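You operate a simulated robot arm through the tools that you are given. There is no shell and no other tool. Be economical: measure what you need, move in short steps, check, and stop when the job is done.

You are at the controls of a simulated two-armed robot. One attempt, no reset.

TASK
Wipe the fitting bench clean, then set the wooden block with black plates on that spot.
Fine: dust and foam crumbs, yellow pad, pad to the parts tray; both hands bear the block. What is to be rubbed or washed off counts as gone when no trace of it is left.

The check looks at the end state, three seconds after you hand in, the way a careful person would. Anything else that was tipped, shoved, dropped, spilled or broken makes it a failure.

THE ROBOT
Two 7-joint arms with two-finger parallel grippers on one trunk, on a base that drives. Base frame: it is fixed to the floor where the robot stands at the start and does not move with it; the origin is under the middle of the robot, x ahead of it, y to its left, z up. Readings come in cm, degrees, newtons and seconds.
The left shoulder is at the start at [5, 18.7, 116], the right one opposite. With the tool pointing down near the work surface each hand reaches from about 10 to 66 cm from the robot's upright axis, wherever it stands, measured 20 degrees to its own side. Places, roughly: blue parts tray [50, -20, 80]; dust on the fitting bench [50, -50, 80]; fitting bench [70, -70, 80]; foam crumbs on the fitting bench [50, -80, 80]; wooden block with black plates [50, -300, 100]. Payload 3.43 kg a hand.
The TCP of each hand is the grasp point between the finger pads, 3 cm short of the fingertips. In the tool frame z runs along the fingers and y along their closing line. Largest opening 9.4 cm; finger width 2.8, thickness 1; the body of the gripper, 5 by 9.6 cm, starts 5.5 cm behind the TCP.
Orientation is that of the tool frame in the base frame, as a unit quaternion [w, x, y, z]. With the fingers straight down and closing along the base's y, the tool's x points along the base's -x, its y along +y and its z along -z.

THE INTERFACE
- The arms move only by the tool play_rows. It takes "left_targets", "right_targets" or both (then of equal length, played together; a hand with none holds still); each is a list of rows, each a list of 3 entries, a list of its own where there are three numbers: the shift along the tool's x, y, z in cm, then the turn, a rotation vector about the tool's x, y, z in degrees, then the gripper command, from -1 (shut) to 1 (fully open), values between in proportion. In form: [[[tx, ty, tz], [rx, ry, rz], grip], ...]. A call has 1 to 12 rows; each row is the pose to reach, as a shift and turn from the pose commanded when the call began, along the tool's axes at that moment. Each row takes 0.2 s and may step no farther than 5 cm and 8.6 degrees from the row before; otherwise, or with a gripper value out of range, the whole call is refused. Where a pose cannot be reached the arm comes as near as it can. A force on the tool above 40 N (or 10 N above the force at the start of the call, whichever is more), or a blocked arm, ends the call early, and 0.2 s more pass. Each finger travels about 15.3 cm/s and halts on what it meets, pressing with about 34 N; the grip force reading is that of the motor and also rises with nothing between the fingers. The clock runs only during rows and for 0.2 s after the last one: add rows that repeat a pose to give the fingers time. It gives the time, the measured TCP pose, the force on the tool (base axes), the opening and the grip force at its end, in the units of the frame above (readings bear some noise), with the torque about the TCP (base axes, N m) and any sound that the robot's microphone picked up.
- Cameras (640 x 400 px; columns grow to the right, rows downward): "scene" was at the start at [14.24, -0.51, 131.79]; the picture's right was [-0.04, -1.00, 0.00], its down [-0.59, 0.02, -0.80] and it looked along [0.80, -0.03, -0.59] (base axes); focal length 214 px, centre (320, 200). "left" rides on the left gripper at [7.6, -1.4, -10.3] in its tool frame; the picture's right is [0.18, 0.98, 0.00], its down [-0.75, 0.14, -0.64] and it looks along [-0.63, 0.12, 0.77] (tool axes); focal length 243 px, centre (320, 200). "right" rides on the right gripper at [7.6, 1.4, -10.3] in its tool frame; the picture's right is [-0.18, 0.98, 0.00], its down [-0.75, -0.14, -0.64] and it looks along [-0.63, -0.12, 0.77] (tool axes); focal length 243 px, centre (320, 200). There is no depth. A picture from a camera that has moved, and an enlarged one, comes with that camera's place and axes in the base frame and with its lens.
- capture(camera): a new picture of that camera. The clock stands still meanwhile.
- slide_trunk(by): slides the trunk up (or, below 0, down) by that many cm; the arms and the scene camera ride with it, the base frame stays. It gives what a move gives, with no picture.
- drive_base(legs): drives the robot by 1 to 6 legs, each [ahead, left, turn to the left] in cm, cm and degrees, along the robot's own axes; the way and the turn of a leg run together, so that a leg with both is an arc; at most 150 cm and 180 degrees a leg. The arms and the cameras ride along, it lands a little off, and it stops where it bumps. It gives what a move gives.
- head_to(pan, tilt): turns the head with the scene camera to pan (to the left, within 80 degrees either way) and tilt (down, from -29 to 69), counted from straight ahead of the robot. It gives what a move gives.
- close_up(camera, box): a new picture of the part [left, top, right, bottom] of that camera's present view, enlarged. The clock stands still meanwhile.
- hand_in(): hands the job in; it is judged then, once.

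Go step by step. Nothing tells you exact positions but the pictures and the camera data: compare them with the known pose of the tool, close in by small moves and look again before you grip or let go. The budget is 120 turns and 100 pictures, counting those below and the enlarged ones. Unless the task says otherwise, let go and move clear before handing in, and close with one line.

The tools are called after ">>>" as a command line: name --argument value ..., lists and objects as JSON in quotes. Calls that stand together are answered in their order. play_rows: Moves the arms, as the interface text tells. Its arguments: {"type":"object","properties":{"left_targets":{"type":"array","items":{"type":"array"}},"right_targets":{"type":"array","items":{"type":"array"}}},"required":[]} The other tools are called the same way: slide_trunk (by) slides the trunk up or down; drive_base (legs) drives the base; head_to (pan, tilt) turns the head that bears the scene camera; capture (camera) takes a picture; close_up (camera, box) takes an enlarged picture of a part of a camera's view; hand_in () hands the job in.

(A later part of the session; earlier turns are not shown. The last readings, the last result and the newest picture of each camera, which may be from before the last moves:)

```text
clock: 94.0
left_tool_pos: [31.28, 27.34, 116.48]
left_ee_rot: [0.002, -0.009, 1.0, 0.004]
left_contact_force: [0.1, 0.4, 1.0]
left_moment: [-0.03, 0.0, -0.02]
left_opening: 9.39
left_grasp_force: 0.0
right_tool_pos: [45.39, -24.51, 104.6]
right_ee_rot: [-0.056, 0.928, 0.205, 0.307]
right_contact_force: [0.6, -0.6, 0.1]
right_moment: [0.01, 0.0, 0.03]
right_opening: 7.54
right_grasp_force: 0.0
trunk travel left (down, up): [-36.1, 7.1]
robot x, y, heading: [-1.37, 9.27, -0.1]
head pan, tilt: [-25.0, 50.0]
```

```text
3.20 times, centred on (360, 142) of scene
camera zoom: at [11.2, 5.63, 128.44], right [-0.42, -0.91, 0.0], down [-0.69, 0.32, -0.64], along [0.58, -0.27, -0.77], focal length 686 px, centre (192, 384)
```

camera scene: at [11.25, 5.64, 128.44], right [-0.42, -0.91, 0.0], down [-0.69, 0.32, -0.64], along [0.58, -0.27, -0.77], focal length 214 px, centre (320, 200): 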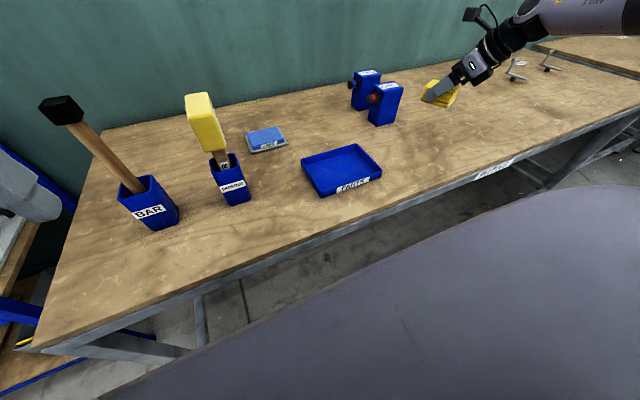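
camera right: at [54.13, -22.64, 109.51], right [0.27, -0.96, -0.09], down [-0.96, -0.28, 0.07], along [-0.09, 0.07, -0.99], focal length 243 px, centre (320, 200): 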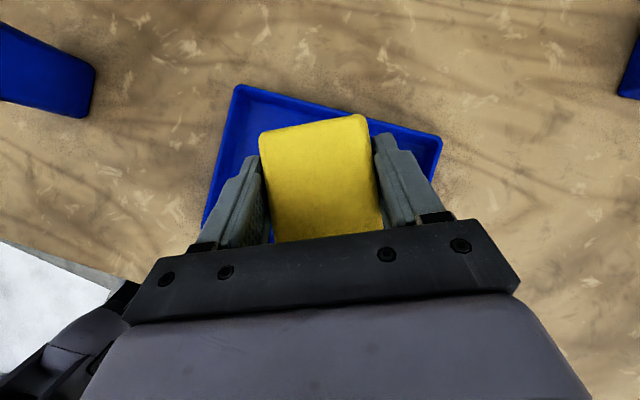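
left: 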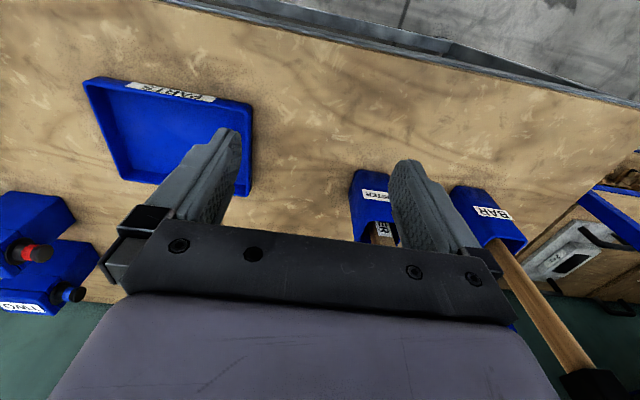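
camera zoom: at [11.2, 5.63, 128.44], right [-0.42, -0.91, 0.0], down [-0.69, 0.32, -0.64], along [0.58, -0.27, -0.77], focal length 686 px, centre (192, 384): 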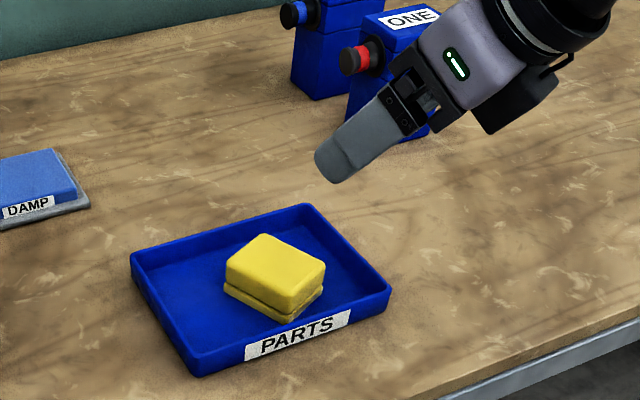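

The pad lies in the tray. Now I raise the right hand and bring it back to plain tool-down orientation.

>>> play_rows --right_targets '[[[2.3, 0, -3.2], [0, -7, 0], 1], [[4.6, 0, -6.5], [0, -14, 0], 1], [[6.9, 0, -9.7], [0, -21, 0], 1], [[8, 0, -11.3], [0, -28, 0], 1], [[8, 0, -11.3], [0, -35.5, 0], 1]]'

>>> play_rows --right_targets '[[[0, 0, 0], [0, 0, -8], 1], [[0, 0, 0], [0, 0, -16], 1], [[0, 0, 0], [0, 0, -24], 1], [[0, 0, 0], [0, 0, -32], 1], [[0, 0, 0], [0, 0, -40], 1], [[0, 0, 0], [0, 0, -48], 1], [[0, 0, 0], [0, 0, -56], 1], [[0, 0, 0], [0, 0, -64], 1], [[0, 0, 0], [0, 0, -72], 1], [[0, 0, 0], [0, 0, -78], 1]]'

>>> play_rows --right_targets '[[[0, 0, 0], [0, 0, -8], 1], [[0, 0, 0], [0, 0, -16], 1], [[0, 0, 0], [0, 0, -24], 1], [[0, 0, 0], [0, 0, -32], 1], [[0, 0, 0], [0, 0, -40], 1], [[0, 0, 0], [0, 0, -48], 1], [[0, 0, 0], [0, 0, -56], 1], [[0, 0, 0], [0, 0, -64], 1], [[0, 0, 0], [0, 0, -72], 1], [[0, 0, 0], [0, 0, -78], 1]]'

>>> drive_base --legs '[[-22, 0, 0], [0, -140, 0]]'

>>> head_to --pan -50 --tilt 25

>>> capture --camera "scene"

```text
clock: 95.2
left_tool_pos: [31.36, 27.31, 116.45]
left_ee_rot: [0.001, -0.009, 1.0, 0.003]
left_contact_force: [0.2, -0.1, 0.1]
left_moment: [0.01, -0.01, 0.01]
left_opening: 9.41
left_grasp_force: 0.1
right_tool_pos: [45.28, -24.34, 118.48]
right_ee_rot: [0.009, 0.977, 0.212, 0.009]
right_contact_force: [0.3, 0.0, 0.6]
right_moment: [0.03, 0.02, 0.02]
right_opening: 9.42
right_grasp_force: 0.0
trunk travel left (down, up): [-36.1, 7.1]
robot x, y, heading: [-1.31, 9.07, -0.0]
head pan, tilt: [-25.0, 50.0]
```

```text
clock: 97.5
left_tool_pos: [31.27, 27.33, 116.44]
left_ee_rot: [0.002, -0.008, 1.0, 0.004]
left_contact_force: [1.2, 0.4, 0.1]
left_moment: [0.05, -0.05, 0.0]
left_opening: 9.41
left_grasp_force: 0.1
right_tool_pos: [45.12, -24.43, 118.38]
right_ee_rot: [0.013, 0.625, 0.781, 0.002]
right_contact_force: [-0.7, -0.5, 0.4]
right_moment: [0.01, 0.0, 0.0]
right_opening: 9.42
right_grasp_force: 0.0
trunk travel left (down, up): [-36.1, 7.1]
robot x, y, heading: [-0.99, 9.06, -0.2]
head pan, tilt: [-25.0, 50.0]
```

```text
clock: 99.7
left_tool_pos: [31.31, 27.33, 116.47]
left_ee_rot: [0.001, -0.009, 1.0, 0.004]
left_contact_force: [0.0, 0.1, 0.0]
left_moment: [-0.01, -0.01, 0.03]
left_opening: 9.39
left_grasp_force: 0.0
right_tool_pos: [45.24, -24.35, 118.4]
right_ee_rot: [0.013, -0.006, 1.0, -0.006]
right_contact_force: [-0.9, 0.2, 0.7]
right_moment: [0.01, 0.01, 0.01]
right_opening: 9.36
right_grasp_force: 0.2
trunk travel left (down, up): [-36.1, 7.1]
robot x, y, heading: [-1.07, 8.64, -0.2]
head pan, tilt: [-25.0, 50.0]
```

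```text
clock: 113.4
left_tool_pos: [8.82, -112.76, 116.53]
left_ee_rot: [0.003, -0.007, 1.0, 0.003]
left_contact_force: [-0.5, 0.1, -0.2]
left_moment: [-0.01, 0.03, 0.0]
left_opening: 9.38
left_grasp_force: 0.1
right_tool_pos: [22.77, -164.36, 118.48]
right_ee_rot: [0.012, -0.003, 1.0, -0.006]
right_contact_force: [-0.5, 0.5, -0.3]
right_moment: [0.0, 0.02, -0.01]
right_opening: 9.44
right_grasp_force: 0.0
trunk travel left (down, up): [-36.1, 7.1]
robot x, y, heading: [-23.54, -130.8, -0.0]
head pan, tilt: [-25.0, 50.0]
```

```text
clock: 114.3
left_tool_pos: [9.03, -112.72, 116.44]
left_ee_rot: [0.003, -0.007, 1.0, 0.003]
left_contact_force: [1.2, 0.3, -0.7]
left_moment: [0.0, -0.01, -0.03]
left_opening: 9.38
left_grasp_force: 0.0
right_tool_pos: [22.73, -164.37, 118.43]
right_ee_rot: [0.013, -0.004, 1.0, -0.006]
right_contact_force: [-0.7, 1.0, 0.5]
right_moment: [0.01, -0.01, 0.04]
right_opening: 9.4
right_grasp_force: 0.1
trunk travel left (down, up): [-36.1, 7.1]
robot x, y, heading: [-23.46, -131.3, -0.3]
head pan, tilt: [-50.0, 25.0]
```

```text
46 pictures are left
camera scene: at [-12.18, -138.21, 132.18], right [-0.77, -0.64, 0.0], down [-0.27, 0.33, -0.91], along [0.58, -0.7, -0.42], focal length 214 px, centre (320, 200)
```

scene: 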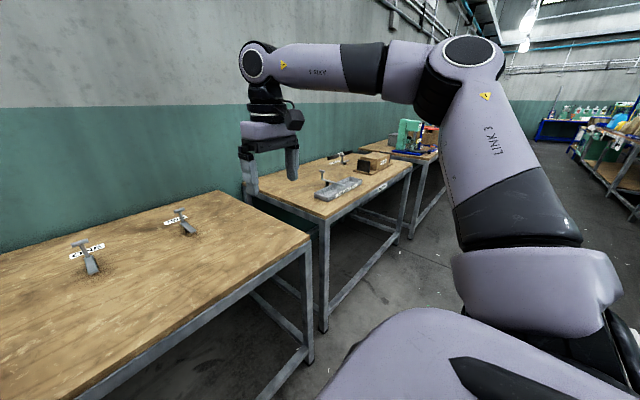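

The block is on the next bench ahead, together with other things. I drive on toward y≈-290.

>>> drive_base --legs '[[0, -150, 0]]'

>>> head_to --pan -10 --tilt 30

>>> capture --camera "scene"

```text
clock: 127.7
left_tool_pos: [7.77, -264.18, 116.44]
left_ee_rot: [0.003, -0.002, 1.0, 0.003]
left_contact_force: [0.1, 0.3, 0.1]
left_moment: [0.0, 0.01, 0.0]
left_opening: 9.4
left_grasp_force: 0.1
right_tool_pos: [20.94, -315.97, 118.39]
right_ee_rot: [0.012, 0.002, 1.0, -0.006]
right_contact_force: [0.3, 0.0, -0.5]
right_moment: [-0.01, -0.02, 0.0]
right_opening: 9.39
right_grasp_force: 0.1
trunk travel left (down, up): [-36.1, 7.1]
robot x, y, heading: [-25.21, -282.0, -1.0]
head pan, tilt: [-50.0, 25.0]
```

```text
clock: 128.7
left_tool_pos: [7.81, -264.11, 116.41]
left_ee_rot: [0.003, -0.002, 1.0, 0.003]
left_contact_force: [-0.3, -0.9, 0.7]
left_moment: [-0.01, -0.02, 0.01]
left_opening: 9.4
left_grasp_force: 0.1
right_tool_pos: [20.83, -315.88, 118.37]
right_ee_rot: [0.012, 0.003, 1.0, -0.005]
right_contact_force: [-0.2, 0.1, 0.7]
right_moment: [-0.02, -0.02, -0.05]
right_opening: 9.38
right_grasp_force: 0.1
trunk travel left (down, up): [-36.1, 7.1]
robot x, y, heading: [-24.81, -282.18, -0.9]
head pan, tilt: [-10.0, 30.0]
```

```text
45 pictures are left
camera scene: at [-10.63, -283.92, 131.39], right [-0.19, -0.98, 0.0], down [-0.49, 0.09, -0.87], along [0.85, -0.16, -0.5], focal length 214 px, centre (320, 200)
```

scene: 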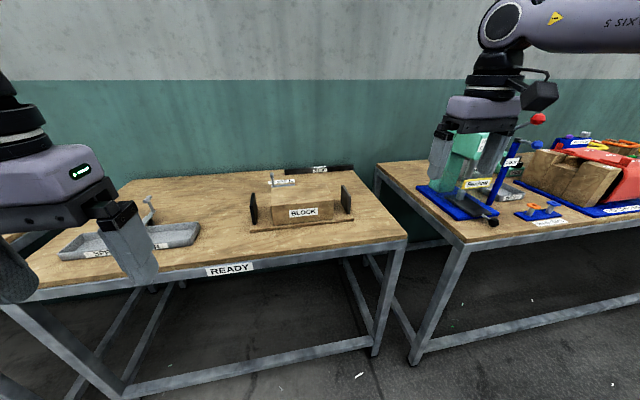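

The wooden block labelled BLOCK, with upright black plates at both ends, is on the READY bench. I look closely.

>>> close_up --camera "scene" --box '[230, 150, 370, 240]'

>>> capture --camera "right"

>>> capture --camera "left"

```text
4.44 times, centred on (300, 195) of scene
camera zoom: at [-10.63, -283.92, 131.39], right [-0.19, -0.98, 0.0], down [-0.49, 0.09, -0.87], along [0.85, -0.16, -0.5], focal length 953 px, centre (409, 222)
```

zoom: 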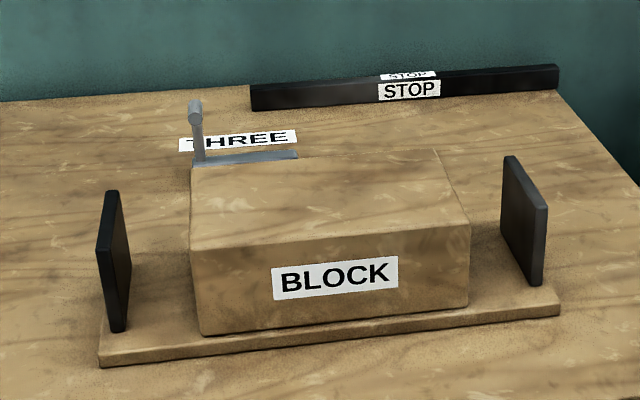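

```text
43 pictures are left
camera right: at [13.1, -314.4, 128.5], right [0.19, 0.98, -0.01], down [0.74, -0.14, 0.66], along [0.65, -0.13, -0.75], focal length 243 px, centre (320, 200)
```

right: 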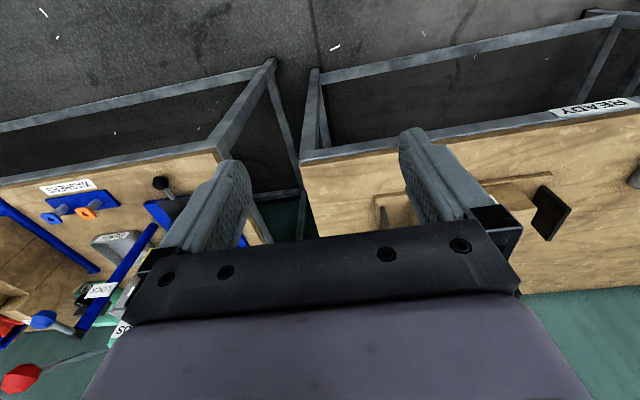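

```text
42 pictures are left
camera left: at [-0.01, -265.75, 126.57], right [-0.19, 0.98, 0.01], down [0.75, 0.14, 0.65], along [0.63, 0.13, -0.76], focal length 243 px, centre (320, 200)
```

left: 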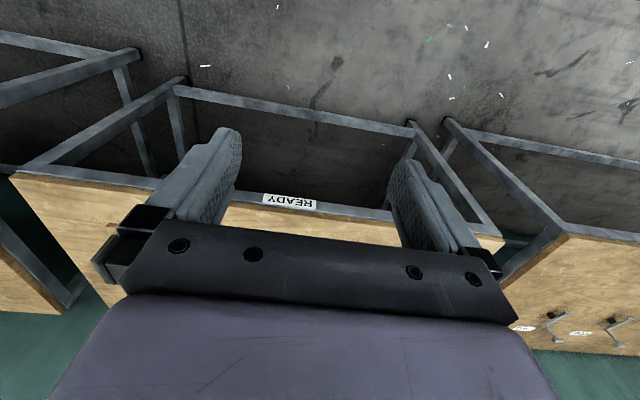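

Each end plate (about 10 cm wide, 8 cm tall, near y≈-273 and y≈-307) is a grip for one hand. I bring the right hand in, then drive up in front of the block.

>>> play_rows --right_targets '[[[2.5, 4, 0], [0, 0, 0], 0.1], [[5, 8, 0], [0, 0, 0], 0.1], [[7.5, 12, 0], [0, 0, 0], 0.1], [[10, 16, 0], [0, 0, 0], 0.1]]' --left_targets '[[[0, 0, 0], [0, 0, 0], 0.1], [[0, 0, 0], [0, 0, 0], 0.1], [[0, 0, 0], [0, 0, 0], 0.1], [[0, 0, 0], [0, 0, 0], 0.1]]'

>>> drive_base --legs '[[0, -8, 0.9], [22, 0, 0]]'

>>> head_to --pan 0 --tilt 45

>>> capture --camera "scene"

>>> capture --camera "right"

>>> capture --camera "left"

```text
clock: 129.7
left_tool_pos: [7.84, -264.15, 116.47]
left_ee_rot: [0.002, -0.002, 1.0, 0.003]
left_contact_force: [-1.0, -0.6, 0.4]
left_moment: [-0.01, -0.01, 0.05]
left_opening: 5.18
left_grasp_force: 0.0
right_tool_pos: [10.84, -299.77, 117.95]
right_ee_rot: [0.012, 0.002, 1.0, -0.007]
right_contact_force: [-0.5, -0.1, 1.5]
right_moment: [-0.01, 0.0, -0.02]
right_opening: 5.18
right_grasp_force: 0.1
trunk travel left (down, up): [-36.1, 7.1]
robot x, y, heading: [-25.41, -282.05, -1.1]
head pan, tilt: [-10.0, 30.0]
```

```text
clock: 132.4
left_tool_pos: [29.47, -271.76, 116.48]
left_ee_rot: [0.003, -0.009, 1.0, 0.004]
left_contact_force: [0.6, 0.9, -0.5]
left_moment: [0.0, 0.01, -0.01]
left_opening: 5.16
left_grasp_force: 0.1
right_tool_pos: [33.24, -307.32, 117.88]
right_ee_rot: [0.012, -0.006, 1.0, -0.005]
right_contact_force: [0.7, 0.2, 0.1]
right_moment: [0.02, 0.04, -0.03]
right_opening: 5.18
right_grasp_force: 0.0
trunk travel left (down, up): [-36.1, 7.1]
robot x, y, heading: [-3.39, -290.09, 0.2]
head pan, tilt: [-10.0, 30.0]
```

```text
clock: 133.2
left_tool_pos: [29.53, -271.75, 116.41]
left_ee_rot: [0.003, -0.009, 1.0, 0.003]
left_contact_force: [0.5, -0.2, -0.6]
left_moment: [0.02, 0.01, 0.01]
left_opening: 5.17
left_grasp_force: 0.1
right_tool_pos: [33.2, -307.31, 117.95]
right_ee_rot: [0.012, -0.005, 1.0, -0.006]
right_contact_force: [0.8, 0.7, 0.4]
right_moment: [-0.01, 0.01, 0.01]
right_opening: 5.16
right_grasp_force: 0.2
trunk travel left (down, up): [-36.1, 7.1]
robot x, y, heading: [-2.91, -289.97, -0.0]
head pan, tilt: [0.0, 45.0]
```

```text
41 pictures are left
camera scene: at [10.53, -290.14, 129.14], right [0.0, -1.0, 0.0], down [-0.71, 0.0, -0.71], along [0.71, 0.0, -0.71], focal length 214 px, centre (320, 200)
```

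scene: 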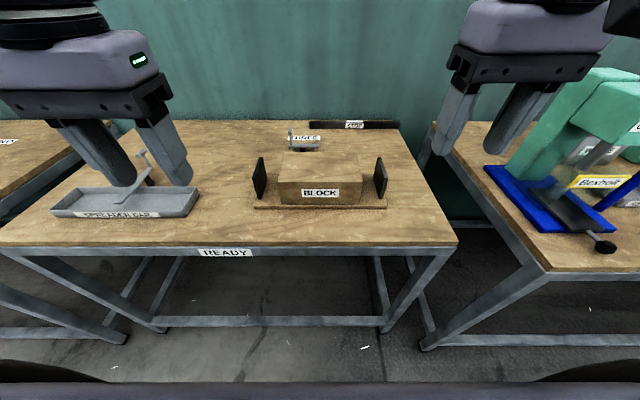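

```text
40 pictures are left
camera right: at [25.39, -305.9, 128.05], right [0.17, 0.98, -0.01], down [0.74, -0.13, 0.66], along [0.65, -0.12, -0.75], focal length 243 px, centre (320, 200)
```

right: 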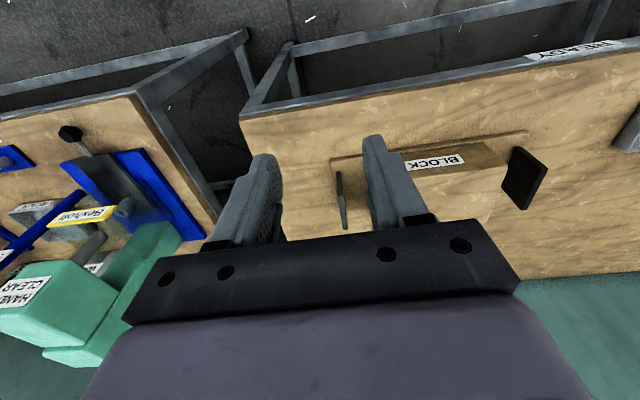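

```text
39 pictures are left
camera left: at [21.63, -273.38, 126.57], right [-0.2, 0.98, 0.01], down [0.75, 0.15, 0.65], along [0.63, 0.14, -0.76], focal length 243 px, centre (320, 200)
```

left: 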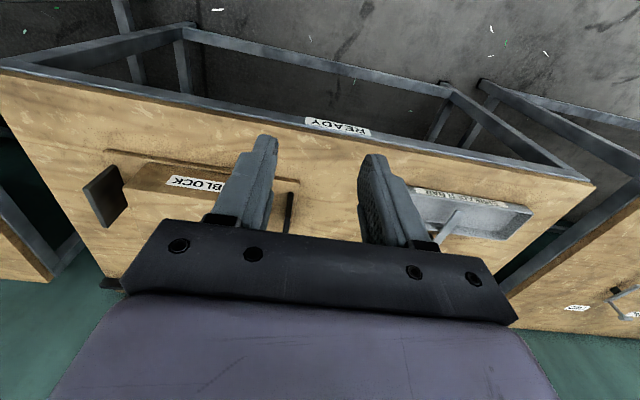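

The plates are at about [59, -272.6] and [59, -307.4]. A tall teal tool stands on the next bench by the right arm, so I check clearance there before lowering.

>>> slide_trunk --by 7

>>> head_to --pan -50 --tilt 35

>>> capture --camera "scene"

```text
clock: 134.2
left_tool_pos: [29.38, -271.75, 123.56]
left_ee_rot: [0.003, -0.008, 1.0, 0.004]
left_contact_force: [-0.1, -0.1, -0.1]
left_moment: [0.01, -0.02, 0.01]
left_opening: 5.15
left_grasp_force: 0.1
right_tool_pos: [33.17, -307.29, 124.94]
right_ee_rot: [0.012, -0.005, 1.0, -0.006]
right_contact_force: [0.7, -1.0, 0.3]
right_moment: [-0.01, 0.0, -0.01]
right_opening: 5.19
right_grasp_force: 0.1
trunk travel left (down, up): [-43.1, 0.1]
robot x, y, heading: [-3.08, -290.01, -0.2]
head pan, tilt: [0.0, 45.0]
```

```text
clock: 135.4
left_tool_pos: [29.33, -271.62, 123.5]
left_ee_rot: [0.003, -0.009, 1.0, 0.003]
left_contact_force: [-0.5, 0.7, 0.1]
left_moment: [-0.01, -0.02, 0.02]
left_opening: 5.16
left_grasp_force: 0.0
right_tool_pos: [33.21, -307.27, 124.95]
right_ee_rot: [0.011, -0.005, 1.0, -0.005]
right_contact_force: [-0.2, -0.2, 0.2]
right_moment: [-0.01, -0.01, -0.02]
right_opening: 5.16
right_grasp_force: 0.2
trunk travel left (down, up): [-43.1, 0.1]
robot x, y, heading: [-3.35, -289.91, 0.1]
head pan, tilt: [-50.0, 35.0]
```

```text
38 pictures are left
camera scene: at [8.06, -296.88, 137.61], right [-0.77, -0.64, 0.0], down [-0.37, 0.44, -0.82], along [0.53, -0.63, -0.57], focal length 214 px, centre (320, 200)
```

scene: 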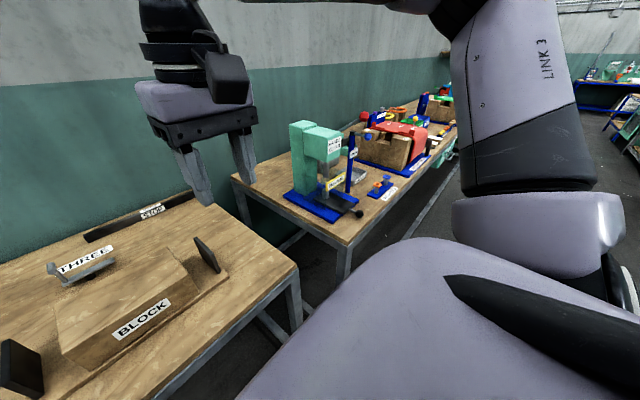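

The press stands well away (y≈-355). I drive 4 cm closer and bring both hands forward above the plates.

>>> drive_base --legs '[[4, 0, 0]]'

>>> play_rows --left_targets '[[[-3.2, -0.1, 2.3], [0, 0, 0], 0.1], [[-6.4, -0.2, 4.6], [0, 0, 0], 0.1], [[-9.6, -0.3, 6.9], [0, 0, 0], 0.1], [[-12.8, -0.5, 9.2], [0, 0, 0], 0.1], [[-16, -0.6, 11.5], [0, 0, 0], 0.1], [[-19.2, -0.7, 13.8], [0, 0, 0], 0.1], [[-22.4, -0.8, 16.2], [0, 0, 0], 0.1], [[-25.6, -0.9, 18.5], [0, 0, 0], 0.1], [[-25.6, -0.9, 18.5], [0, 0, 0], 0.1]]' --right_targets '[[[-2.7, 0, 2.5], [0, 0, 0], 0.1], [[-5.4, 0, 5], [0, 0, 0], 0.1], [[-8.2, 0, 7.5], [0, 0.5, 0], 0.1], [[-10.9, 0, 10], [-0.3, 0.7, 0], 0.1], [[-13.6, 0, 12.5], [-0.6, 1.3, 0], 0.1], [[-16.4, 0, 15], [-0.6, 1.3, 0], 0.1], [[-19.1, 0, 17.5], [-0.6, 1.3, 0], 0.1], [[-21.8, -0.1, 20], [-0.6, 1.3, 0], 0.1], [[-21.8, -0.1, 20], [-0.6, 1.3, 0], 0.1]]'

>>> head_to --pan 0 --tilt 45

>>> capture --camera "scene"

>>> capture --camera "right"

>>> capture --camera "left"

```text
clock: 136.3
left_tool_pos: [33.4, -271.66, 123.35]
left_ee_rot: [0.002, -0.008, 1.0, 0.004]
left_contact_force: [0.5, 0.9, 0.0]
left_moment: [0.0, 0.02, -0.01]
left_opening: 5.16
left_grasp_force: 0.0
right_tool_pos: [37.28, -307.31, 124.96]
right_ee_rot: [0.012, -0.005, 1.0, -0.006]
right_contact_force: [0.7, -0.2, -0.2]
right_moment: [0.01, 0.03, 0.02]
right_opening: 5.16
right_grasp_force: 0.0
trunk travel left (down, up): [-43.1, 0.1]
robot x, y, heading: [0.87, -290.14, -0.0]
head pan, tilt: [-50.0, 35.0]
```

```text
clock: 138.3
left_tool_pos: [58.89, -272.19, 105.21]
left_ee_rot: [0.002, -0.009, 1.0, 0.003]
left_contact_force: [0.4, 0.5, -1.2]
left_moment: [0.03, -0.01, 0.01]
left_opening: 5.17
left_grasp_force: 0.0
right_tool_pos: [52.48, -312.64, 107.04]
right_ee_rot: [0.002, -0.005, 1.0, -0.001]
right_contact_force: [-0.6, -0.2, -0.1]
right_moment: [-0.01, 0.01, 0.0]
right_opening: 5.18
right_grasp_force: 0.1
right hand out of reach, approached as far as the arm can: row 5, 6, 7, 8, 9
trunk travel left (down, up): [-43.1, 0.1]
robot x, y, heading: [0.86, -290.05, 0.2]
head pan, tilt: [-50.0, 35.0]
```

```text
clock: 139.5
left_tool_pos: [58.86, -272.11, 105.21]
left_ee_rot: [0.003, -0.009, 1.0, 0.003]
left_contact_force: [-0.7, 0.0, -0.4]
left_moment: [-0.01, 0.03, -0.02]
left_opening: 5.17
left_grasp_force: 0.0
right_tool_pos: [52.52, -312.73, 107.06]
right_ee_rot: [0.001, -0.005, 1.0, -0.001]
right_contact_force: [0.4, 0.6, -0.1]
right_moment: [-0.04, 0.01, 0.05]
right_opening: 5.19
right_grasp_force: 0.1
trunk travel left (down, up): [-43.1, 0.1]
robot x, y, heading: [0.7, -289.99, 0.0]
head pan, tilt: [0.0, 45.0]
```

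```text
37 pictures are left
camera scene: at [14.49, -290.14, 136.13], right [0.0, -1.0, 0.0], down [-0.71, 0.0, -0.71], along [0.71, 0.0, -0.71], focal length 214 px, centre (320, 200)
```

scene: 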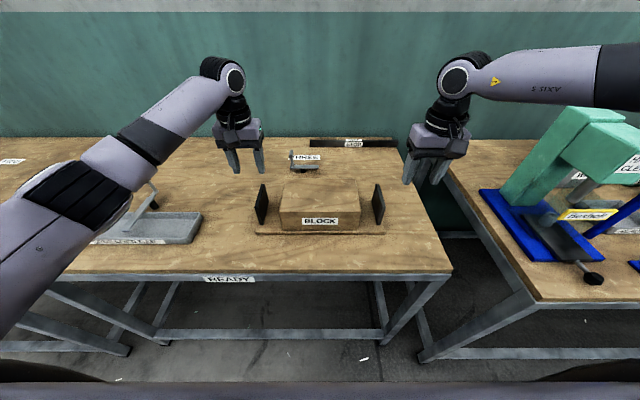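

```text
36 pictures are left
camera right: at [44.97, -311.38, 117.31], right [0.17, 0.98, 0.0], down [0.75, -0.13, 0.64], along [0.63, -0.11, -0.76], focal length 243 px, centre (320, 200)
```

right: 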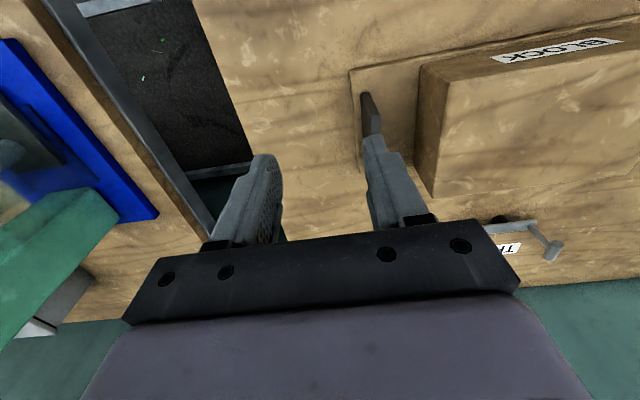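

```text
35 pictures are left
camera left: at [51.19, -273.73, 115.29], right [-0.2, 0.98, 0.01], down [0.75, 0.15, 0.65], along [0.63, 0.14, -0.76], focal length 243 px, centre (320, 200)
```

left: 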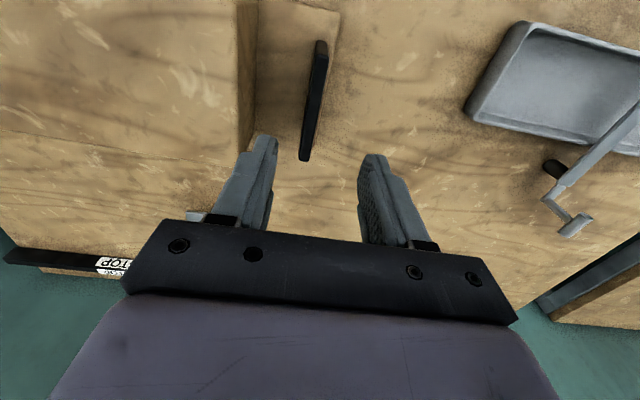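

The left hand is right above its plate; the right elbow is swung too far out. I stretch the right arm out forward-right to straighten it, then bring it back in.

>>> play_rows --right_targets '[[[-2, -3, 0], [0, 0, 0], 0.1], [[-4, -6, 0], [0, 0, 0], 0.1], [[-6, -9, 0], [0, 0, 0], 0.1], [[-8, -12, 0], [0, 0, 0], 0.1], [[-10, -12, 0], [0, 0, 0], 0.1], [[-12, -12, 0], [0, 0, 0], 0.1]]'

>>> play_rows --right_targets '[[[0, 3, 0], [0, 0, 0], 0.1], [[0, 6, 0], [0, 0, 0], 0.1], [[0, 9, 0], [0, 0, 0], 0.1], [[0, 12, 0], [0, 0, 0], 0.1], [[0, 15, 0], [0, 0, 0], 0.1]]'

>>> capture --camera "scene"

```text
clock: 140.9
left_tool_pos: [58.96, -272.06, 105.15]
left_ee_rot: [0.003, -0.009, 1.0, 0.003]
left_contact_force: [0.1, 0.5, 0.1]
left_moment: [0.01, -0.01, 0.0]
left_opening: 5.18
left_grasp_force: 0.0
right_tool_pos: [58.18, -325.18, 107.53]
right_ee_rot: [0.001, -0.005, 1.0, -0.001]
right_contact_force: [-0.3, 0.3, -0.6]
right_moment: [0.01, 0.02, 0.03]
right_opening: 5.18
right_grasp_force: 0.1
right hand out of reach, approached as far as the arm can: row 2, 3, 4, 5, 6
trunk travel left (down, up): [-43.1, 0.1]
robot x, y, heading: [0.96, -289.88, -0.2]
head pan, tilt: [0.0, 45.0]
```

```text
clock: 142.1
left_tool_pos: [58.96, -271.99, 105.28]
left_ee_rot: [0.003, -0.009, 1.0, 0.003]
left_contact_force: [0.2, 0.4, 0.3]
left_moment: [-0.02, 0.03, -0.02]
left_opening: 5.18
left_grasp_force: 0.2
right_tool_pos: [53.24, -313.45, 108.34]
right_ee_rot: [0.001, -0.005, 1.0, -0.001]
right_contact_force: [-1.0, -0.2, 0.3]
right_moment: [-0.02, -0.02, -0.01]
right_opening: 5.17
right_grasp_force: 0.0
right hand out of reach, approached as far as the arm can: row 1, 2, 3, 4, 5
trunk travel left (down, up): [-43.1, 0.1]
robot x, y, heading: [0.52, -289.8, 0.2]
head pan, tilt: [0.0, 45.0]
```

```text
34 pictures are left
camera scene: at [14.47, -290.11, 136.14], right [0.0, -1.0, 0.0], down [-0.71, 0.0, -0.71], along [0.71, 0.0, -0.71], focal length 214 px, centre (320, 200)
```

scene: 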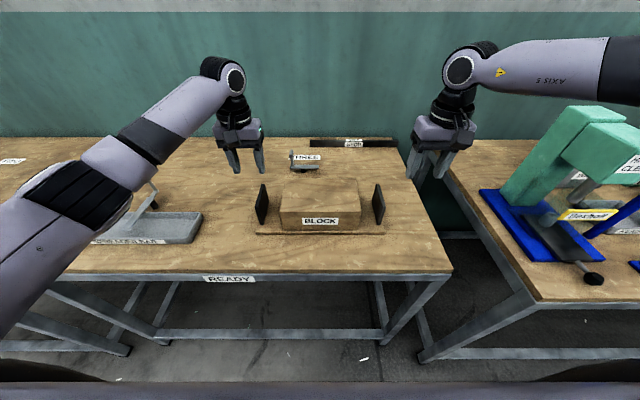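

Some joint limit holds it. I pull the right hand back high and inward across the middle so the elbow swings in, then push forward again.

>>> play_rows --right_targets '[[[3, 0.5, -3], [0, 0, 0], 0.1], [[6, 1, -6], [0, 0, 0], 0.1], [[9, 2, -9], [0, 0, 0], 0.1], [[13, 3, -10], [0, 0, 0], 0.1], [[16, 6, -10], [0, 0, 0], 0.1], [[18, 10, -10], [0, 0, 0], 0.1], [[18, 14, -10], [0, 0, 0], 0.1], [[18, 18, -10], [0, 0, 0], 0.1], [[18, 22, -10], [0, 0, 0], 0.1]]'

>>> play_rows --right_targets '[[[-4, 0, 0], [0, 0, 0], 0.1], [[-8, 0, 0], [0, 0, 0], 0.1], [[-12, 0, 0], [0, 0, 0], 0.1], [[-16, 0, 0], [0, 0, 0], 0.1], [[-20, 0, 0], [0, 0, 0], 0.1]]'

>>> capture --camera "scene"

```text
clock: 144.1
left_tool_pos: [58.91, -272.01, 105.22]
left_ee_rot: [0.002, -0.009, 1.0, 0.003]
left_contact_force: [-0.4, 0.5, 0.4]
left_moment: [0.01, 0.0, 0.0]
left_opening: 5.19
left_grasp_force: 0.0
right_tool_pos: [35.38, -302.02, 118.33]
right_ee_rot: [0.0, -0.003, 1.0, 0.001]
right_contact_force: [0.4, 0.1, 0.5]
right_moment: [-0.01, 0.02, 0.01]
right_opening: 5.16
right_grasp_force: 0.1
right hand out of reach, approached as far as the arm can: row 7, 8, 9
trunk travel left (down, up): [-43.1, 0.1]
robot x, y, heading: [0.87, -290.18, -0.3]
head pan, tilt: [0.0, 45.0]
```

```text
clock: 145.3
left_tool_pos: [58.87, -271.96, 105.14]
left_ee_rot: [0.001, -0.008, 1.0, 0.004]
left_contact_force: [0.1, 0.1, -0.8]
left_moment: [-0.01, -0.01, 0.02]
left_opening: 5.16
left_grasp_force: 0.0
right_tool_pos: [49.08, -308.73, 116.85]
right_ee_rot: [0.001, -0.005, 1.0, -0.001]
right_contact_force: [0.5, 0.0, -0.2]
right_moment: [-0.03, 0.0, -0.01]
right_opening: 5.16
right_grasp_force: 0.1
right hand out of reach, approached as far as the arm can: row 1, 2, 3, 4, 5
trunk travel left (down, up): [-43.1, 0.1]
robot x, y, heading: [0.75, -289.63, 0.3]
head pan, tilt: [0.0, 45.0]
```

```text
33 pictures are left
camera scene: at [14.44, -290.12, 136.14], right [0.0, -1.0, 0.0], down [-0.71, 0.0, -0.71], along [0.71, 0.0, -0.71], focal length 214 px, centre (320, 200)
```

scene: 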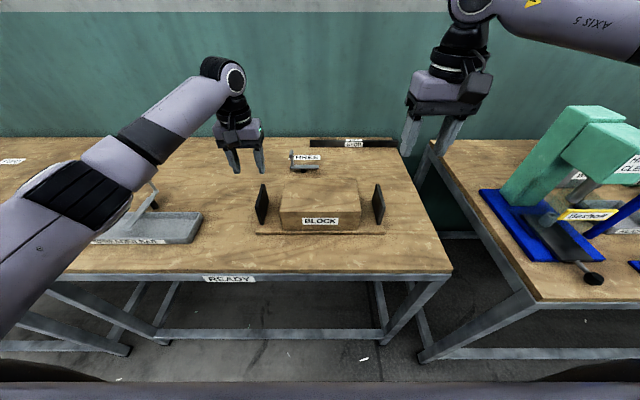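

It is a wrist yaw limit: turning counter-clockwise is blocked, clockwise is free. Since the gripper is symmetric, I turn the right hand 180° clockwise.

>>> play_rows --right_targets '[[[0, 0, 0], [0, 0, 8], 0.1], [[0, 0, 0], [0, 0, 16], 0.1], [[0, 0, 0], [0, 0, 24], 0.1], [[0, 0, 0], [0, 0, 32], 0.1], [[0, 0, 0], [0, 0, 40], 0.1], [[0, 0, 0], [0, 0, 48], 0.1], [[0, 0, 0], [0, 0, 56], 0.1], [[0, 0, 0], [0, 0, 64], 0.1], [[0, 0, 0], [0, 0, 72], 0.1], [[0, 0, 0], [0, 0, 80], 0.1], [[0, 0, 0], [0, 0, 88], 0.1], [[0, 0, 0], [0, 0, 90], 0.1]]'

>>> play_rows --right_targets '[[[0, 0, 0], [0, 0, 8], 0.1], [[0, 0, 0], [0, 0, 16], 0.1], [[0, 0, 0], [0, 0, 24], 0.1], [[0, 0, 0], [0, 0, 32], 0.1], [[0, 0, 0], [0, 0, 40], 0.1], [[0, 0, 0], [0, 0, 48], 0.1], [[0, 0, 0], [0, 0, 56], 0.1], [[0, 0, 0], [0, 0, 64], 0.1], [[0, 0, 0], [0, 0, 72], 0.1], [[0, 0, 0], [0, 0, 80], 0.1], [[0, 0, 0], [0, 0, 88], 0.1], [[0, 0, 0], [0, 0, 89.7], 0.1]]'

```text
clock: 147.9
left_tool_pos: [58.88, -271.98, 105.19]
left_ee_rot: [0.003, -0.009, 1.0, 0.003]
left_contact_force: [0.0, 0.1, -0.1]
left_moment: [-0.01, 0.0, 0.01]
left_opening: 5.15
left_grasp_force: 0.0
right_tool_pos: [49.04, -308.73, 116.98]
right_ee_rot: [0.002, 0.704, 0.71, 0.0]
right_contact_force: [-0.1, 0.0, 0.6]
right_moment: [0.0, -0.01, -0.02]
right_opening: 5.17
right_grasp_force: 0.0
trunk travel left (down, up): [-43.1, 0.1]
robot x, y, heading: [0.79, -289.45, -0.1]
head pan, tilt: [0.0, 45.0]
```

```text
clock: 150.5
left_tool_pos: [58.96, -272.04, 105.17]
left_ee_rot: [0.003, -0.008, 1.0, 0.003]
left_contact_force: [0.5, 0.1, 0.4]
left_moment: [-0.01, -0.03, 0.03]
left_opening: 5.19
left_grasp_force: 0.1
right_tool_pos: [48.93, -308.96, 116.93]
right_ee_rot: [0.001, 1.0, 0.006, 0.002]
right_contact_force: [0.0, 0.1, 0.5]
right_moment: [-0.04, 0.01, 0.03]
right_opening: 5.19
right_grasp_force: 0.0
trunk travel left (down, up): [-43.1, 0.1]
robot x, y, heading: [0.87, -290.04, -0.2]
head pan, tilt: [0.0, 45.0]
```

Yaw turned freely. Now both hands go to 105 cm height above the plates.

>>> play_rows --right_targets '[[[2.5, -0.4, 3], [0, 0, 0], 0.1], [[5, -0.7, 6], [0, 0, 0], 0.1], [[7.5, -1, 9], [0, 0, 0], 0.1], [[10, -1.4, 12], [0, 0, 0], 0.1], [[10, -1.4, 12], [0, 0, 0], 0.1]]' --left_targets '[[[0, -0.6, 0], [0, 0, 0], 0.1], [[0, -0.6, 0], [0, 0, 0], 0.1], [[0, -0.6, 0], [0, 0, 0], 0.1], [[0, -0.6, 0], [0, 0, 0], 0.1], [[0, -0.6, 0], [0, 0, 0], 0.1]]'

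>>> capture --camera "right"

>>> capture --camera "scene"

```text
clock: 151.7
left_tool_pos: [58.88, -272.58, 105.0]
left_ee_rot: [0.002, -0.009, 1.0, 0.003]
left_contact_force: [-0.2, -0.1, -0.1]
left_moment: [0.02, -0.02, -0.02]
left_opening: 5.16
left_grasp_force: 0.1
right_tool_pos: [52.31, -312.56, 106.71]
right_ee_rot: [0.002, 1.0, 0.008, 0.001]
right_contact_force: [0.5, 0.7, 0.2]
right_moment: [-0.01, 0.01, 0.0]
right_opening: 5.17
right_grasp_force: 0.1
right hand out of reach, approached as far as the arm can: row 1, 2, 3, 4, 5
trunk travel left (down, up): [-43.1, 0.1]
robot x, y, heading: [0.94, -289.68, 0.0]
head pan, tilt: [0.0, 45.0]
```

```text
32 pictures are left
camera right: at [60.02, -313.83, 117.07], right [-0.17, -0.99, 0.0], down [-0.76, 0.13, 0.64], along [-0.63, 0.11, -0.77], focal length 243 px, centre (320, 200)
```

right: 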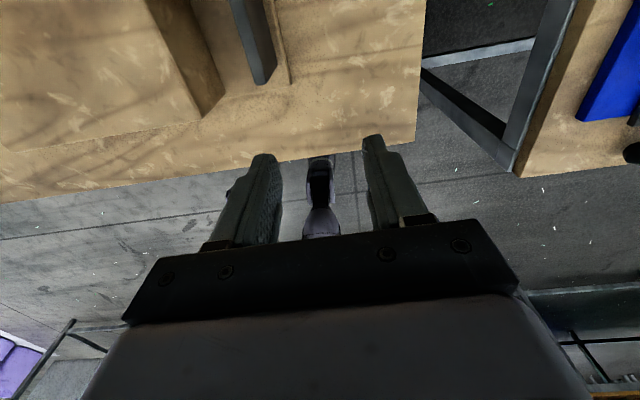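

```text
31 pictures are left
camera scene: at [14.48, -290.12, 136.13], right [0.0, -1.0, 0.0], down [-0.71, 0.0, -0.71], along [0.71, 0.0, -0.71], focal length 214 px, centre (320, 200)
```

scene: 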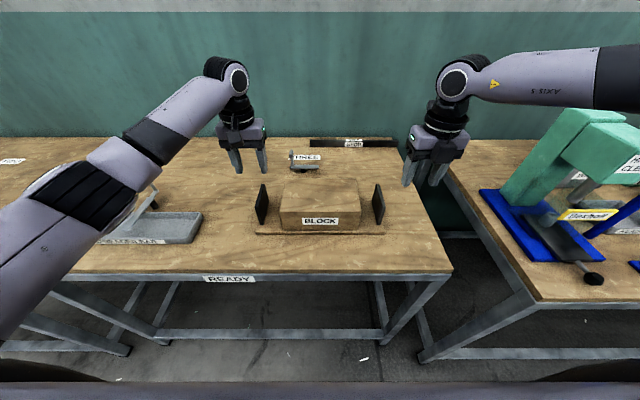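

The right arm can't come that far inward, but it reached forward well at 35 cm to the right of the middle. So I shift the base 16 cm left and let both hands work further right.

>>> play_rows --right_targets '[[[-2, 0, -4], [0, 0, 0], 0.1], [[-4, 0, -6], [0, 0, 0], 0.1]]' --left_targets '[[[0, 0, -4], [0, 0, 0], 0.1], [[0, 0, -6], [0, 0, 0], 0.1]]'

>>> drive_base --legs '[[0, 16, 0]]'

>>> play_rows --left_targets '[[[0, -3.2, 0], [0, 0, 0], 0.1], [[0, -6.4, 0], [0, 0, 0], 0.1], [[0, -9.6, 0], [0, 0, 0], 0.1], [[0, -12.8, 0], [0, 0, 0], 0.1], [[0, -16, 0], [0, 0, 0], 0.1], [[0, -16, 2], [0, 0, 0], 0.1]]' --right_targets '[[[1.5, 3, 0], [0, 0, 0], 0.1], [[3, 5, 0], [0, 0, 0], 0.1], [[5, 7, 1], [0, 0, 0], 0.1], [[7, 9, 2], [0, 0, 0], 0.1], [[9, 10.5, 4], [0, 0, 0], 0.1], [[10.5, 11, 6], [0, 0, 0], 0.1]]'

>>> capture --camera "scene"

```text
clock: 152.3
left_tool_pos: [59.04, -272.68, 111.11]
left_ee_rot: [0.003, -0.01, 1.0, 0.004]
left_contact_force: [0.0, 0.5, -0.2]
left_moment: [-0.01, 0.03, 0.02]
left_opening: 5.18
left_grasp_force: 0.0
right_tool_pos: [48.22, -312.65, 112.85]
right_ee_rot: [0.002, 1.0, 0.007, 0.0]
right_contact_force: [0.7, 0.2, 0.5]
right_moment: [-0.01, 0.01, 0.0]
right_opening: 5.16
right_grasp_force: 0.1
trunk travel left (down, up): [-43.1, 0.1]
robot x, y, heading: [0.85, -290.25, -0.1]
head pan, tilt: [0.0, 45.0]
```

```text
clock: 154.3
left_tool_pos: [59.02, -256.73, 110.98]
left_ee_rot: [0.002, -0.008, 1.0, 0.003]
left_contact_force: [-0.1, -0.2, 0.2]
left_moment: [-0.01, 0.02, 0.02]
left_opening: 5.16
left_grasp_force: 0.1
right_tool_pos: [48.16, -296.6, 112.73]
right_ee_rot: [0.0, 1.0, 0.007, 0.001]
right_contact_force: [-0.4, -0.5, -0.2]
right_moment: [0.02, 0.0, 0.0]
right_opening: 5.18
right_grasp_force: 0.2
trunk travel left (down, up): [-43.1, 0.1]
robot x, y, heading: [1.33, -273.99, -0.1]
head pan, tilt: [0.0, 45.0]
```

```text
clock: 155.7
left_tool_pos: [59.13, -272.7, 109.0]
left_ee_rot: [0.002, -0.008, 1.0, 0.003]
left_contact_force: [-0.1, 0.2, 0.3]
left_moment: [0.0, 0.01, 0.0]
left_opening: 5.16
left_grasp_force: 0.1
left hand out of reach, approached as far as the arm can: row 5
right_tool_pos: [57.73, -307.97, 106.92]
right_ee_rot: [0.001, 1.0, 0.006, 0.002]
right_contact_force: [-0.9, 0.5, -0.1]
right_moment: [0.0, 0.0, 0.01]
right_opening: 5.17
right_grasp_force: 0.1
right hand out of reach, approached as far as the arm can: row 6
trunk travel left (down, up): [-43.1, 0.1]
robot x, y, heading: [0.82, -274.03, -0.4]
head pan, tilt: [0.0, 45.0]
```

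```text
30 pictures are left
camera scene: at [14.48, -274.12, 136.14], right [0.0, -1.0, 0.0], down [-0.71, 0.0, -0.71], along [0.71, 0.0, -0.71], focal length 214 px, centre (320, 200)
```

scene: 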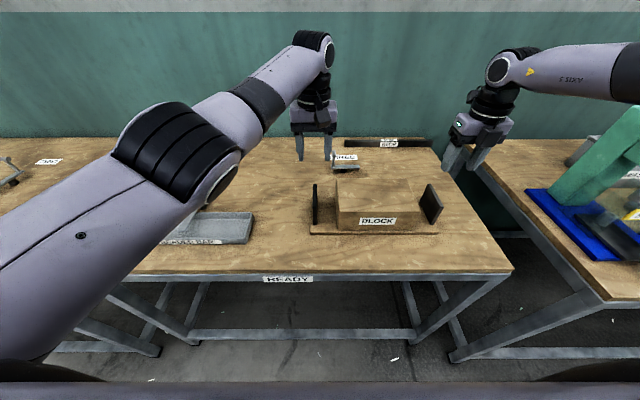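

Both hands are over the plates. I creep 3 cm closer for reach margin, correct, and lower to just above plate-top level for a check.

>>> drive_base --legs '[[3, 0, 0]]'

>>> play_rows --left_targets '[[[3, 0, 3], [0, 0, 0], 0.1], [[3, 0, 6], [0, 0, 0], 0.1], [[3, 0, 9], [0, 0, 0], 0.1], [[3, 0, 10.5], [0, 0, 0], 0.1]]' --right_targets '[[[-2, 0, 3], [0, 0, 0], 0.1], [[-2, 0, 5], [0, 0, 0], 0.1], [[-2, -0.1, 7], [0, 0, 0], 0.1], [[-2, -0.2, 8.4], [0, 0, 0], 0.1]]'

>>> capture --camera "right"

>>> capture --camera "left"

>>> close_up --camera "scene" --box '[260, 110, 500, 260]'

```text
clock: 156.6
left_tool_pos: [62.11, -272.58, 108.91]
left_ee_rot: [0.001, -0.008, 1.0, 0.003]
left_contact_force: [0.5, 0.5, -0.2]
left_moment: [0.02, 0.05, -0.01]
left_opening: 5.14
left_grasp_force: 0.1
right_tool_pos: [60.65, -307.92, 106.86]
right_ee_rot: [0.002, 1.0, 0.006, 0.001]
right_contact_force: [0.6, -0.2, -0.1]
right_moment: [0.02, 0.0, -0.06]
right_opening: 5.17
right_grasp_force: 0.1
trunk travel left (down, up): [-43.1, 0.1]
robot x, y, heading: [3.86, -273.99, -0.1]
head pan, tilt: [0.0, 45.0]
```

```text
clock: 157.6
left_tool_pos: [59.25, -272.54, 98.44]
left_ee_rot: [0.003, -0.008, 1.0, 0.003]
left_contact_force: [1.0, -0.7, -0.2]
left_moment: [0.03, -0.02, -0.01]
left_opening: 5.17
left_grasp_force: 0.0
right_tool_pos: [58.08, -307.82, 98.86]
right_ee_rot: [0.0, 1.0, 0.007, 0.003]
right_contact_force: [-0.5, 0.9, -0.4]
right_moment: [-0.02, 0.01, -0.03]
right_opening: 5.14
right_grasp_force: 0.0
right hand out of reach, approached as far as the arm can: row 4
trunk travel left (down, up): [-43.1, 0.1]
robot x, y, heading: [4.11, -274.12, -0.6]
head pan, tilt: [0.0, 45.0]
```

```text
29 pictures are left
camera right: at [65.74, -309.16, 109.14], right [-0.17, -0.99, 0.0], down [-0.76, 0.13, 0.64], along [-0.63, 0.11, -0.77], focal length 243 px, centre (320, 200)
```

right: 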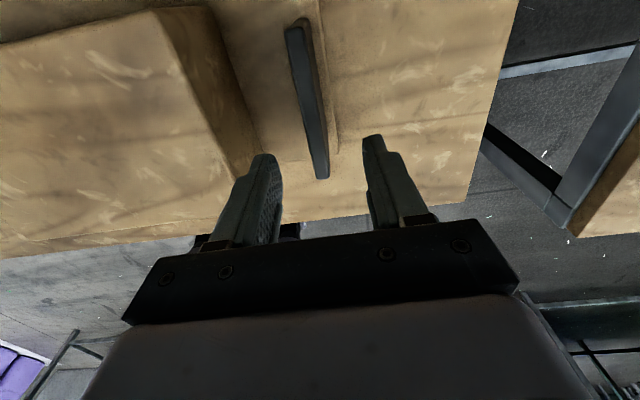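

```text
28 pictures are left
camera left: at [51.45, -274.24, 108.56], right [-0.2, 0.98, 0.01], down [0.75, 0.15, 0.65], along [0.63, 0.13, -0.76], focal length 243 px, centre (320, 200)
```

left: 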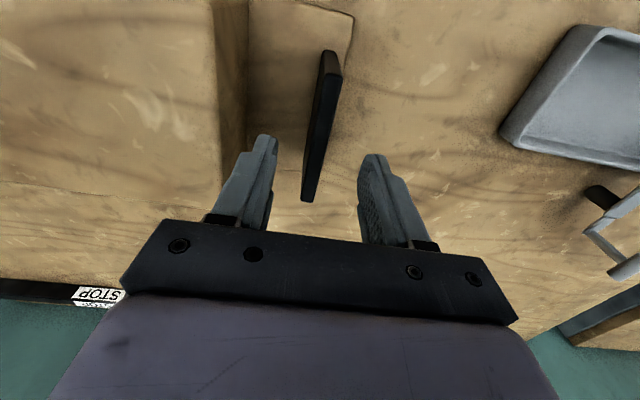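

```text
2.67 times, centred on (380, 185) of scene
camera zoom: at [17.5, -274.1, 136.13], right [0.0, -1.0, 0.0], down [-0.71, 0.0, -0.71], along [0.71, 0.0, -0.71], focal length 572 px, centre (160, 240)
```

zoom: 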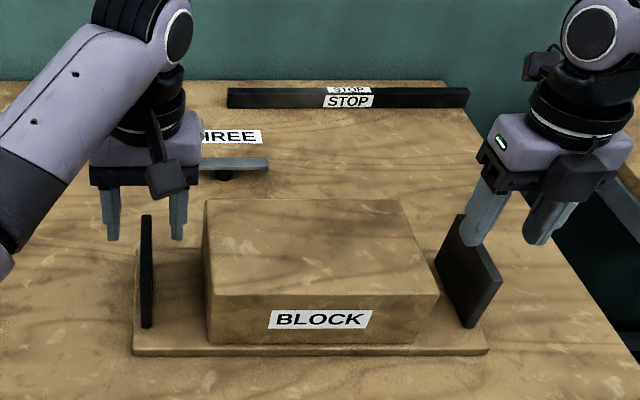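

Both plates are centred between the fingers. I lower both hands together with the trunk, 5 cm then 3 cm.

>>> slide_trunk --by -5

>>> slide_trunk --by -2.8

>>> close_up --camera "scene" --box '[260, 90, 500, 240]'

>>> capture --camera "right"

```text
clock: 158.5
left_tool_pos: [59.18, -272.62, 93.45]
left_ee_rot: [0.003, -0.008, 1.0, 0.004]
left_contact_force: [0.4, 0.1, 0.3]
left_moment: [-0.02, -0.04, 0.02]
left_opening: 5.18
left_grasp_force: 0.0
right_tool_pos: [58.13, -307.76, 93.82]
right_ee_rot: [0.0, 1.0, 0.007, 0.003]
right_contact_force: [-1.2, 0.0, -0.1]
right_moment: [0.0, 0.01, 0.02]
right_opening: 5.17
right_grasp_force: 0.0
trunk travel left (down, up): [-38.1, 5.1]
robot x, y, heading: [3.83, -273.93, -0.3]
head pan, tilt: [0.0, 45.0]
```

```text
clock: 159.2
left_tool_pos: [59.11, -272.59, 90.75]
left_ee_rot: [0.003, -0.008, 1.0, 0.004]
left_contact_force: [1.0, 0.1, 0.5]
left_moment: [0.02, 0.04, 0.0]
left_opening: 5.19
left_grasp_force: 0.0
right_tool_pos: [58.09, -307.91, 91.09]
right_ee_rot: [0.001, 1.0, 0.007, 0.003]
right_contact_force: [-0.2, 0.0, 0.3]
right_moment: [-0.01, 0.0, 0.0]
right_opening: 5.16
right_grasp_force: 0.0
trunk travel left (down, up): [-35.3, 7.9]
robot x, y, heading: [3.81, -273.88, -0.1]
head pan, tilt: [0.0, 45.0]
```

```text
2.67 times, centred on (380, 165) of scene
camera zoom: at [17.47, -274.1, 128.33], right [0.0, -1.0, 0.0], down [-0.71, 0.0, -0.71], along [0.71, 0.0, -0.71], focal length 572 px, centre (160, 293)
```

zoom: 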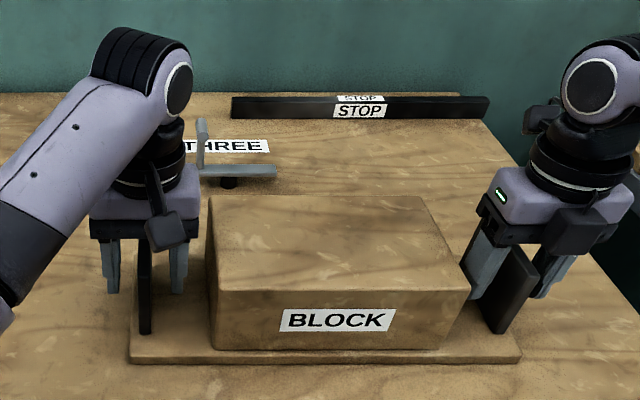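

```text
25 pictures are left
camera right: at [65.72, -309.15, 101.37], right [-0.17, -0.99, 0.0], down [-0.76, 0.13, 0.64], along [-0.63, 0.11, -0.77], focal length 243 px, centre (320, 200)
```

right: 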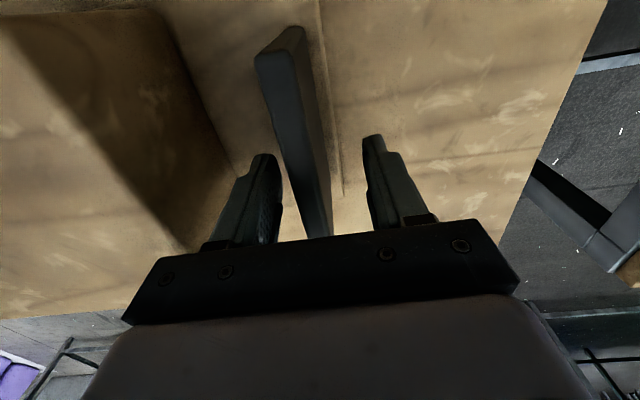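

Plates are between the fingers on both sides. I close both hands.

>>> play_rows --left_targets '[[[0, 0, 0], [0, 0, 0], -0.3], [[0, 0, 0], [0, 0, 0], -0.6], [[0, 0, 0], [0, 0, 0], -1], [[0, 0, 0], [0, 0, 0], -1], [[0, 0, 0], [0, 0, 0], -1]]' --right_targets '[[[0, 0, 0], [0, 0, 0], -0.3], [[0, 0, 0], [0, 0, 0], -0.6], [[0, 0, 0], [0, 0, 0], -1], [[0, 0, 0], [0, 0, 0], -1], [[0, 0, 0], [0, 0, 0], -1]]'

>>> slide_trunk --by 2

>>> capture --camera "scene"

```text
clock: 160.4
left_tool_pos: [59.03, -272.6, 90.73]
left_ee_rot: [0.003, -0.007, 1.0, 0.003]
left_contact_force: [-5.6, -9.7, 0.1]
left_moment: [-0.35, -0.45, -0.78]
left_opening: 1.65
left_grasp_force: 33.6
right_tool_pos: [58.12, -307.58, 91.04]
right_ee_rot: [0.0, 1.0, 0.007, 0.003]
right_contact_force: [4.2, 12.6, -0.7]
right_moment: [-0.19, 0.47, -0.85]
right_opening: 1.67
right_grasp_force: 34.2
trunk travel left (down, up): [-35.3, 7.9]
robot x, y, heading: [3.63, -274.1, -0.2]
head pan, tilt: [0.0, 45.0]
```

```text
clock: 161.1
left_tool_pos: [59.14, -272.79, 92.52]
left_ee_rot: [0.002, -0.006, 1.0, 0.003]
left_contact_force: [-4.6, -16.4, -6.7]
left_moment: [-0.11, 0.05, -0.67]
left_opening: 1.64
left_grasp_force: 33.9
right_tool_pos: [58.11, -307.79, 92.88]
right_ee_rot: [-0.001, 1.0, 0.007, 0.002]
right_contact_force: [4.9, 17.6, -8.5]
right_moment: [-0.18, 0.19, -0.73]
right_opening: 1.66
right_grasp_force: 34.3
trunk travel left (down, up): [-37.3, 5.9]
robot x, y, heading: [3.56, -274.07, -0.4]
head pan, tilt: [0.0, 45.0]
```

```text
24 pictures are left
camera scene: at [17.67, -274.17, 130.3], right [0.0, -1.0, 0.0], down [-0.71, 0.0, -0.71], along [0.71, 0.0, -0.71], focal length 214 px, centre (320, 200)
```

scene: 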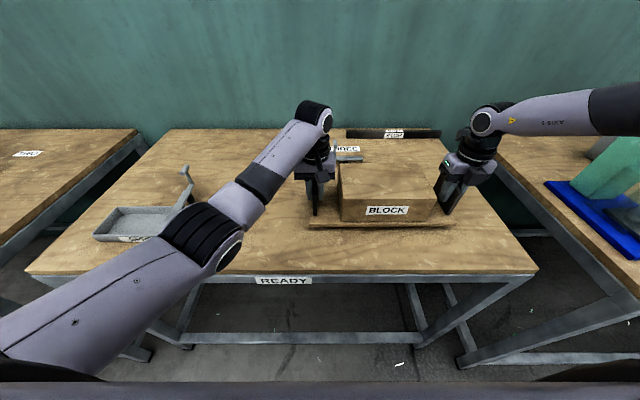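

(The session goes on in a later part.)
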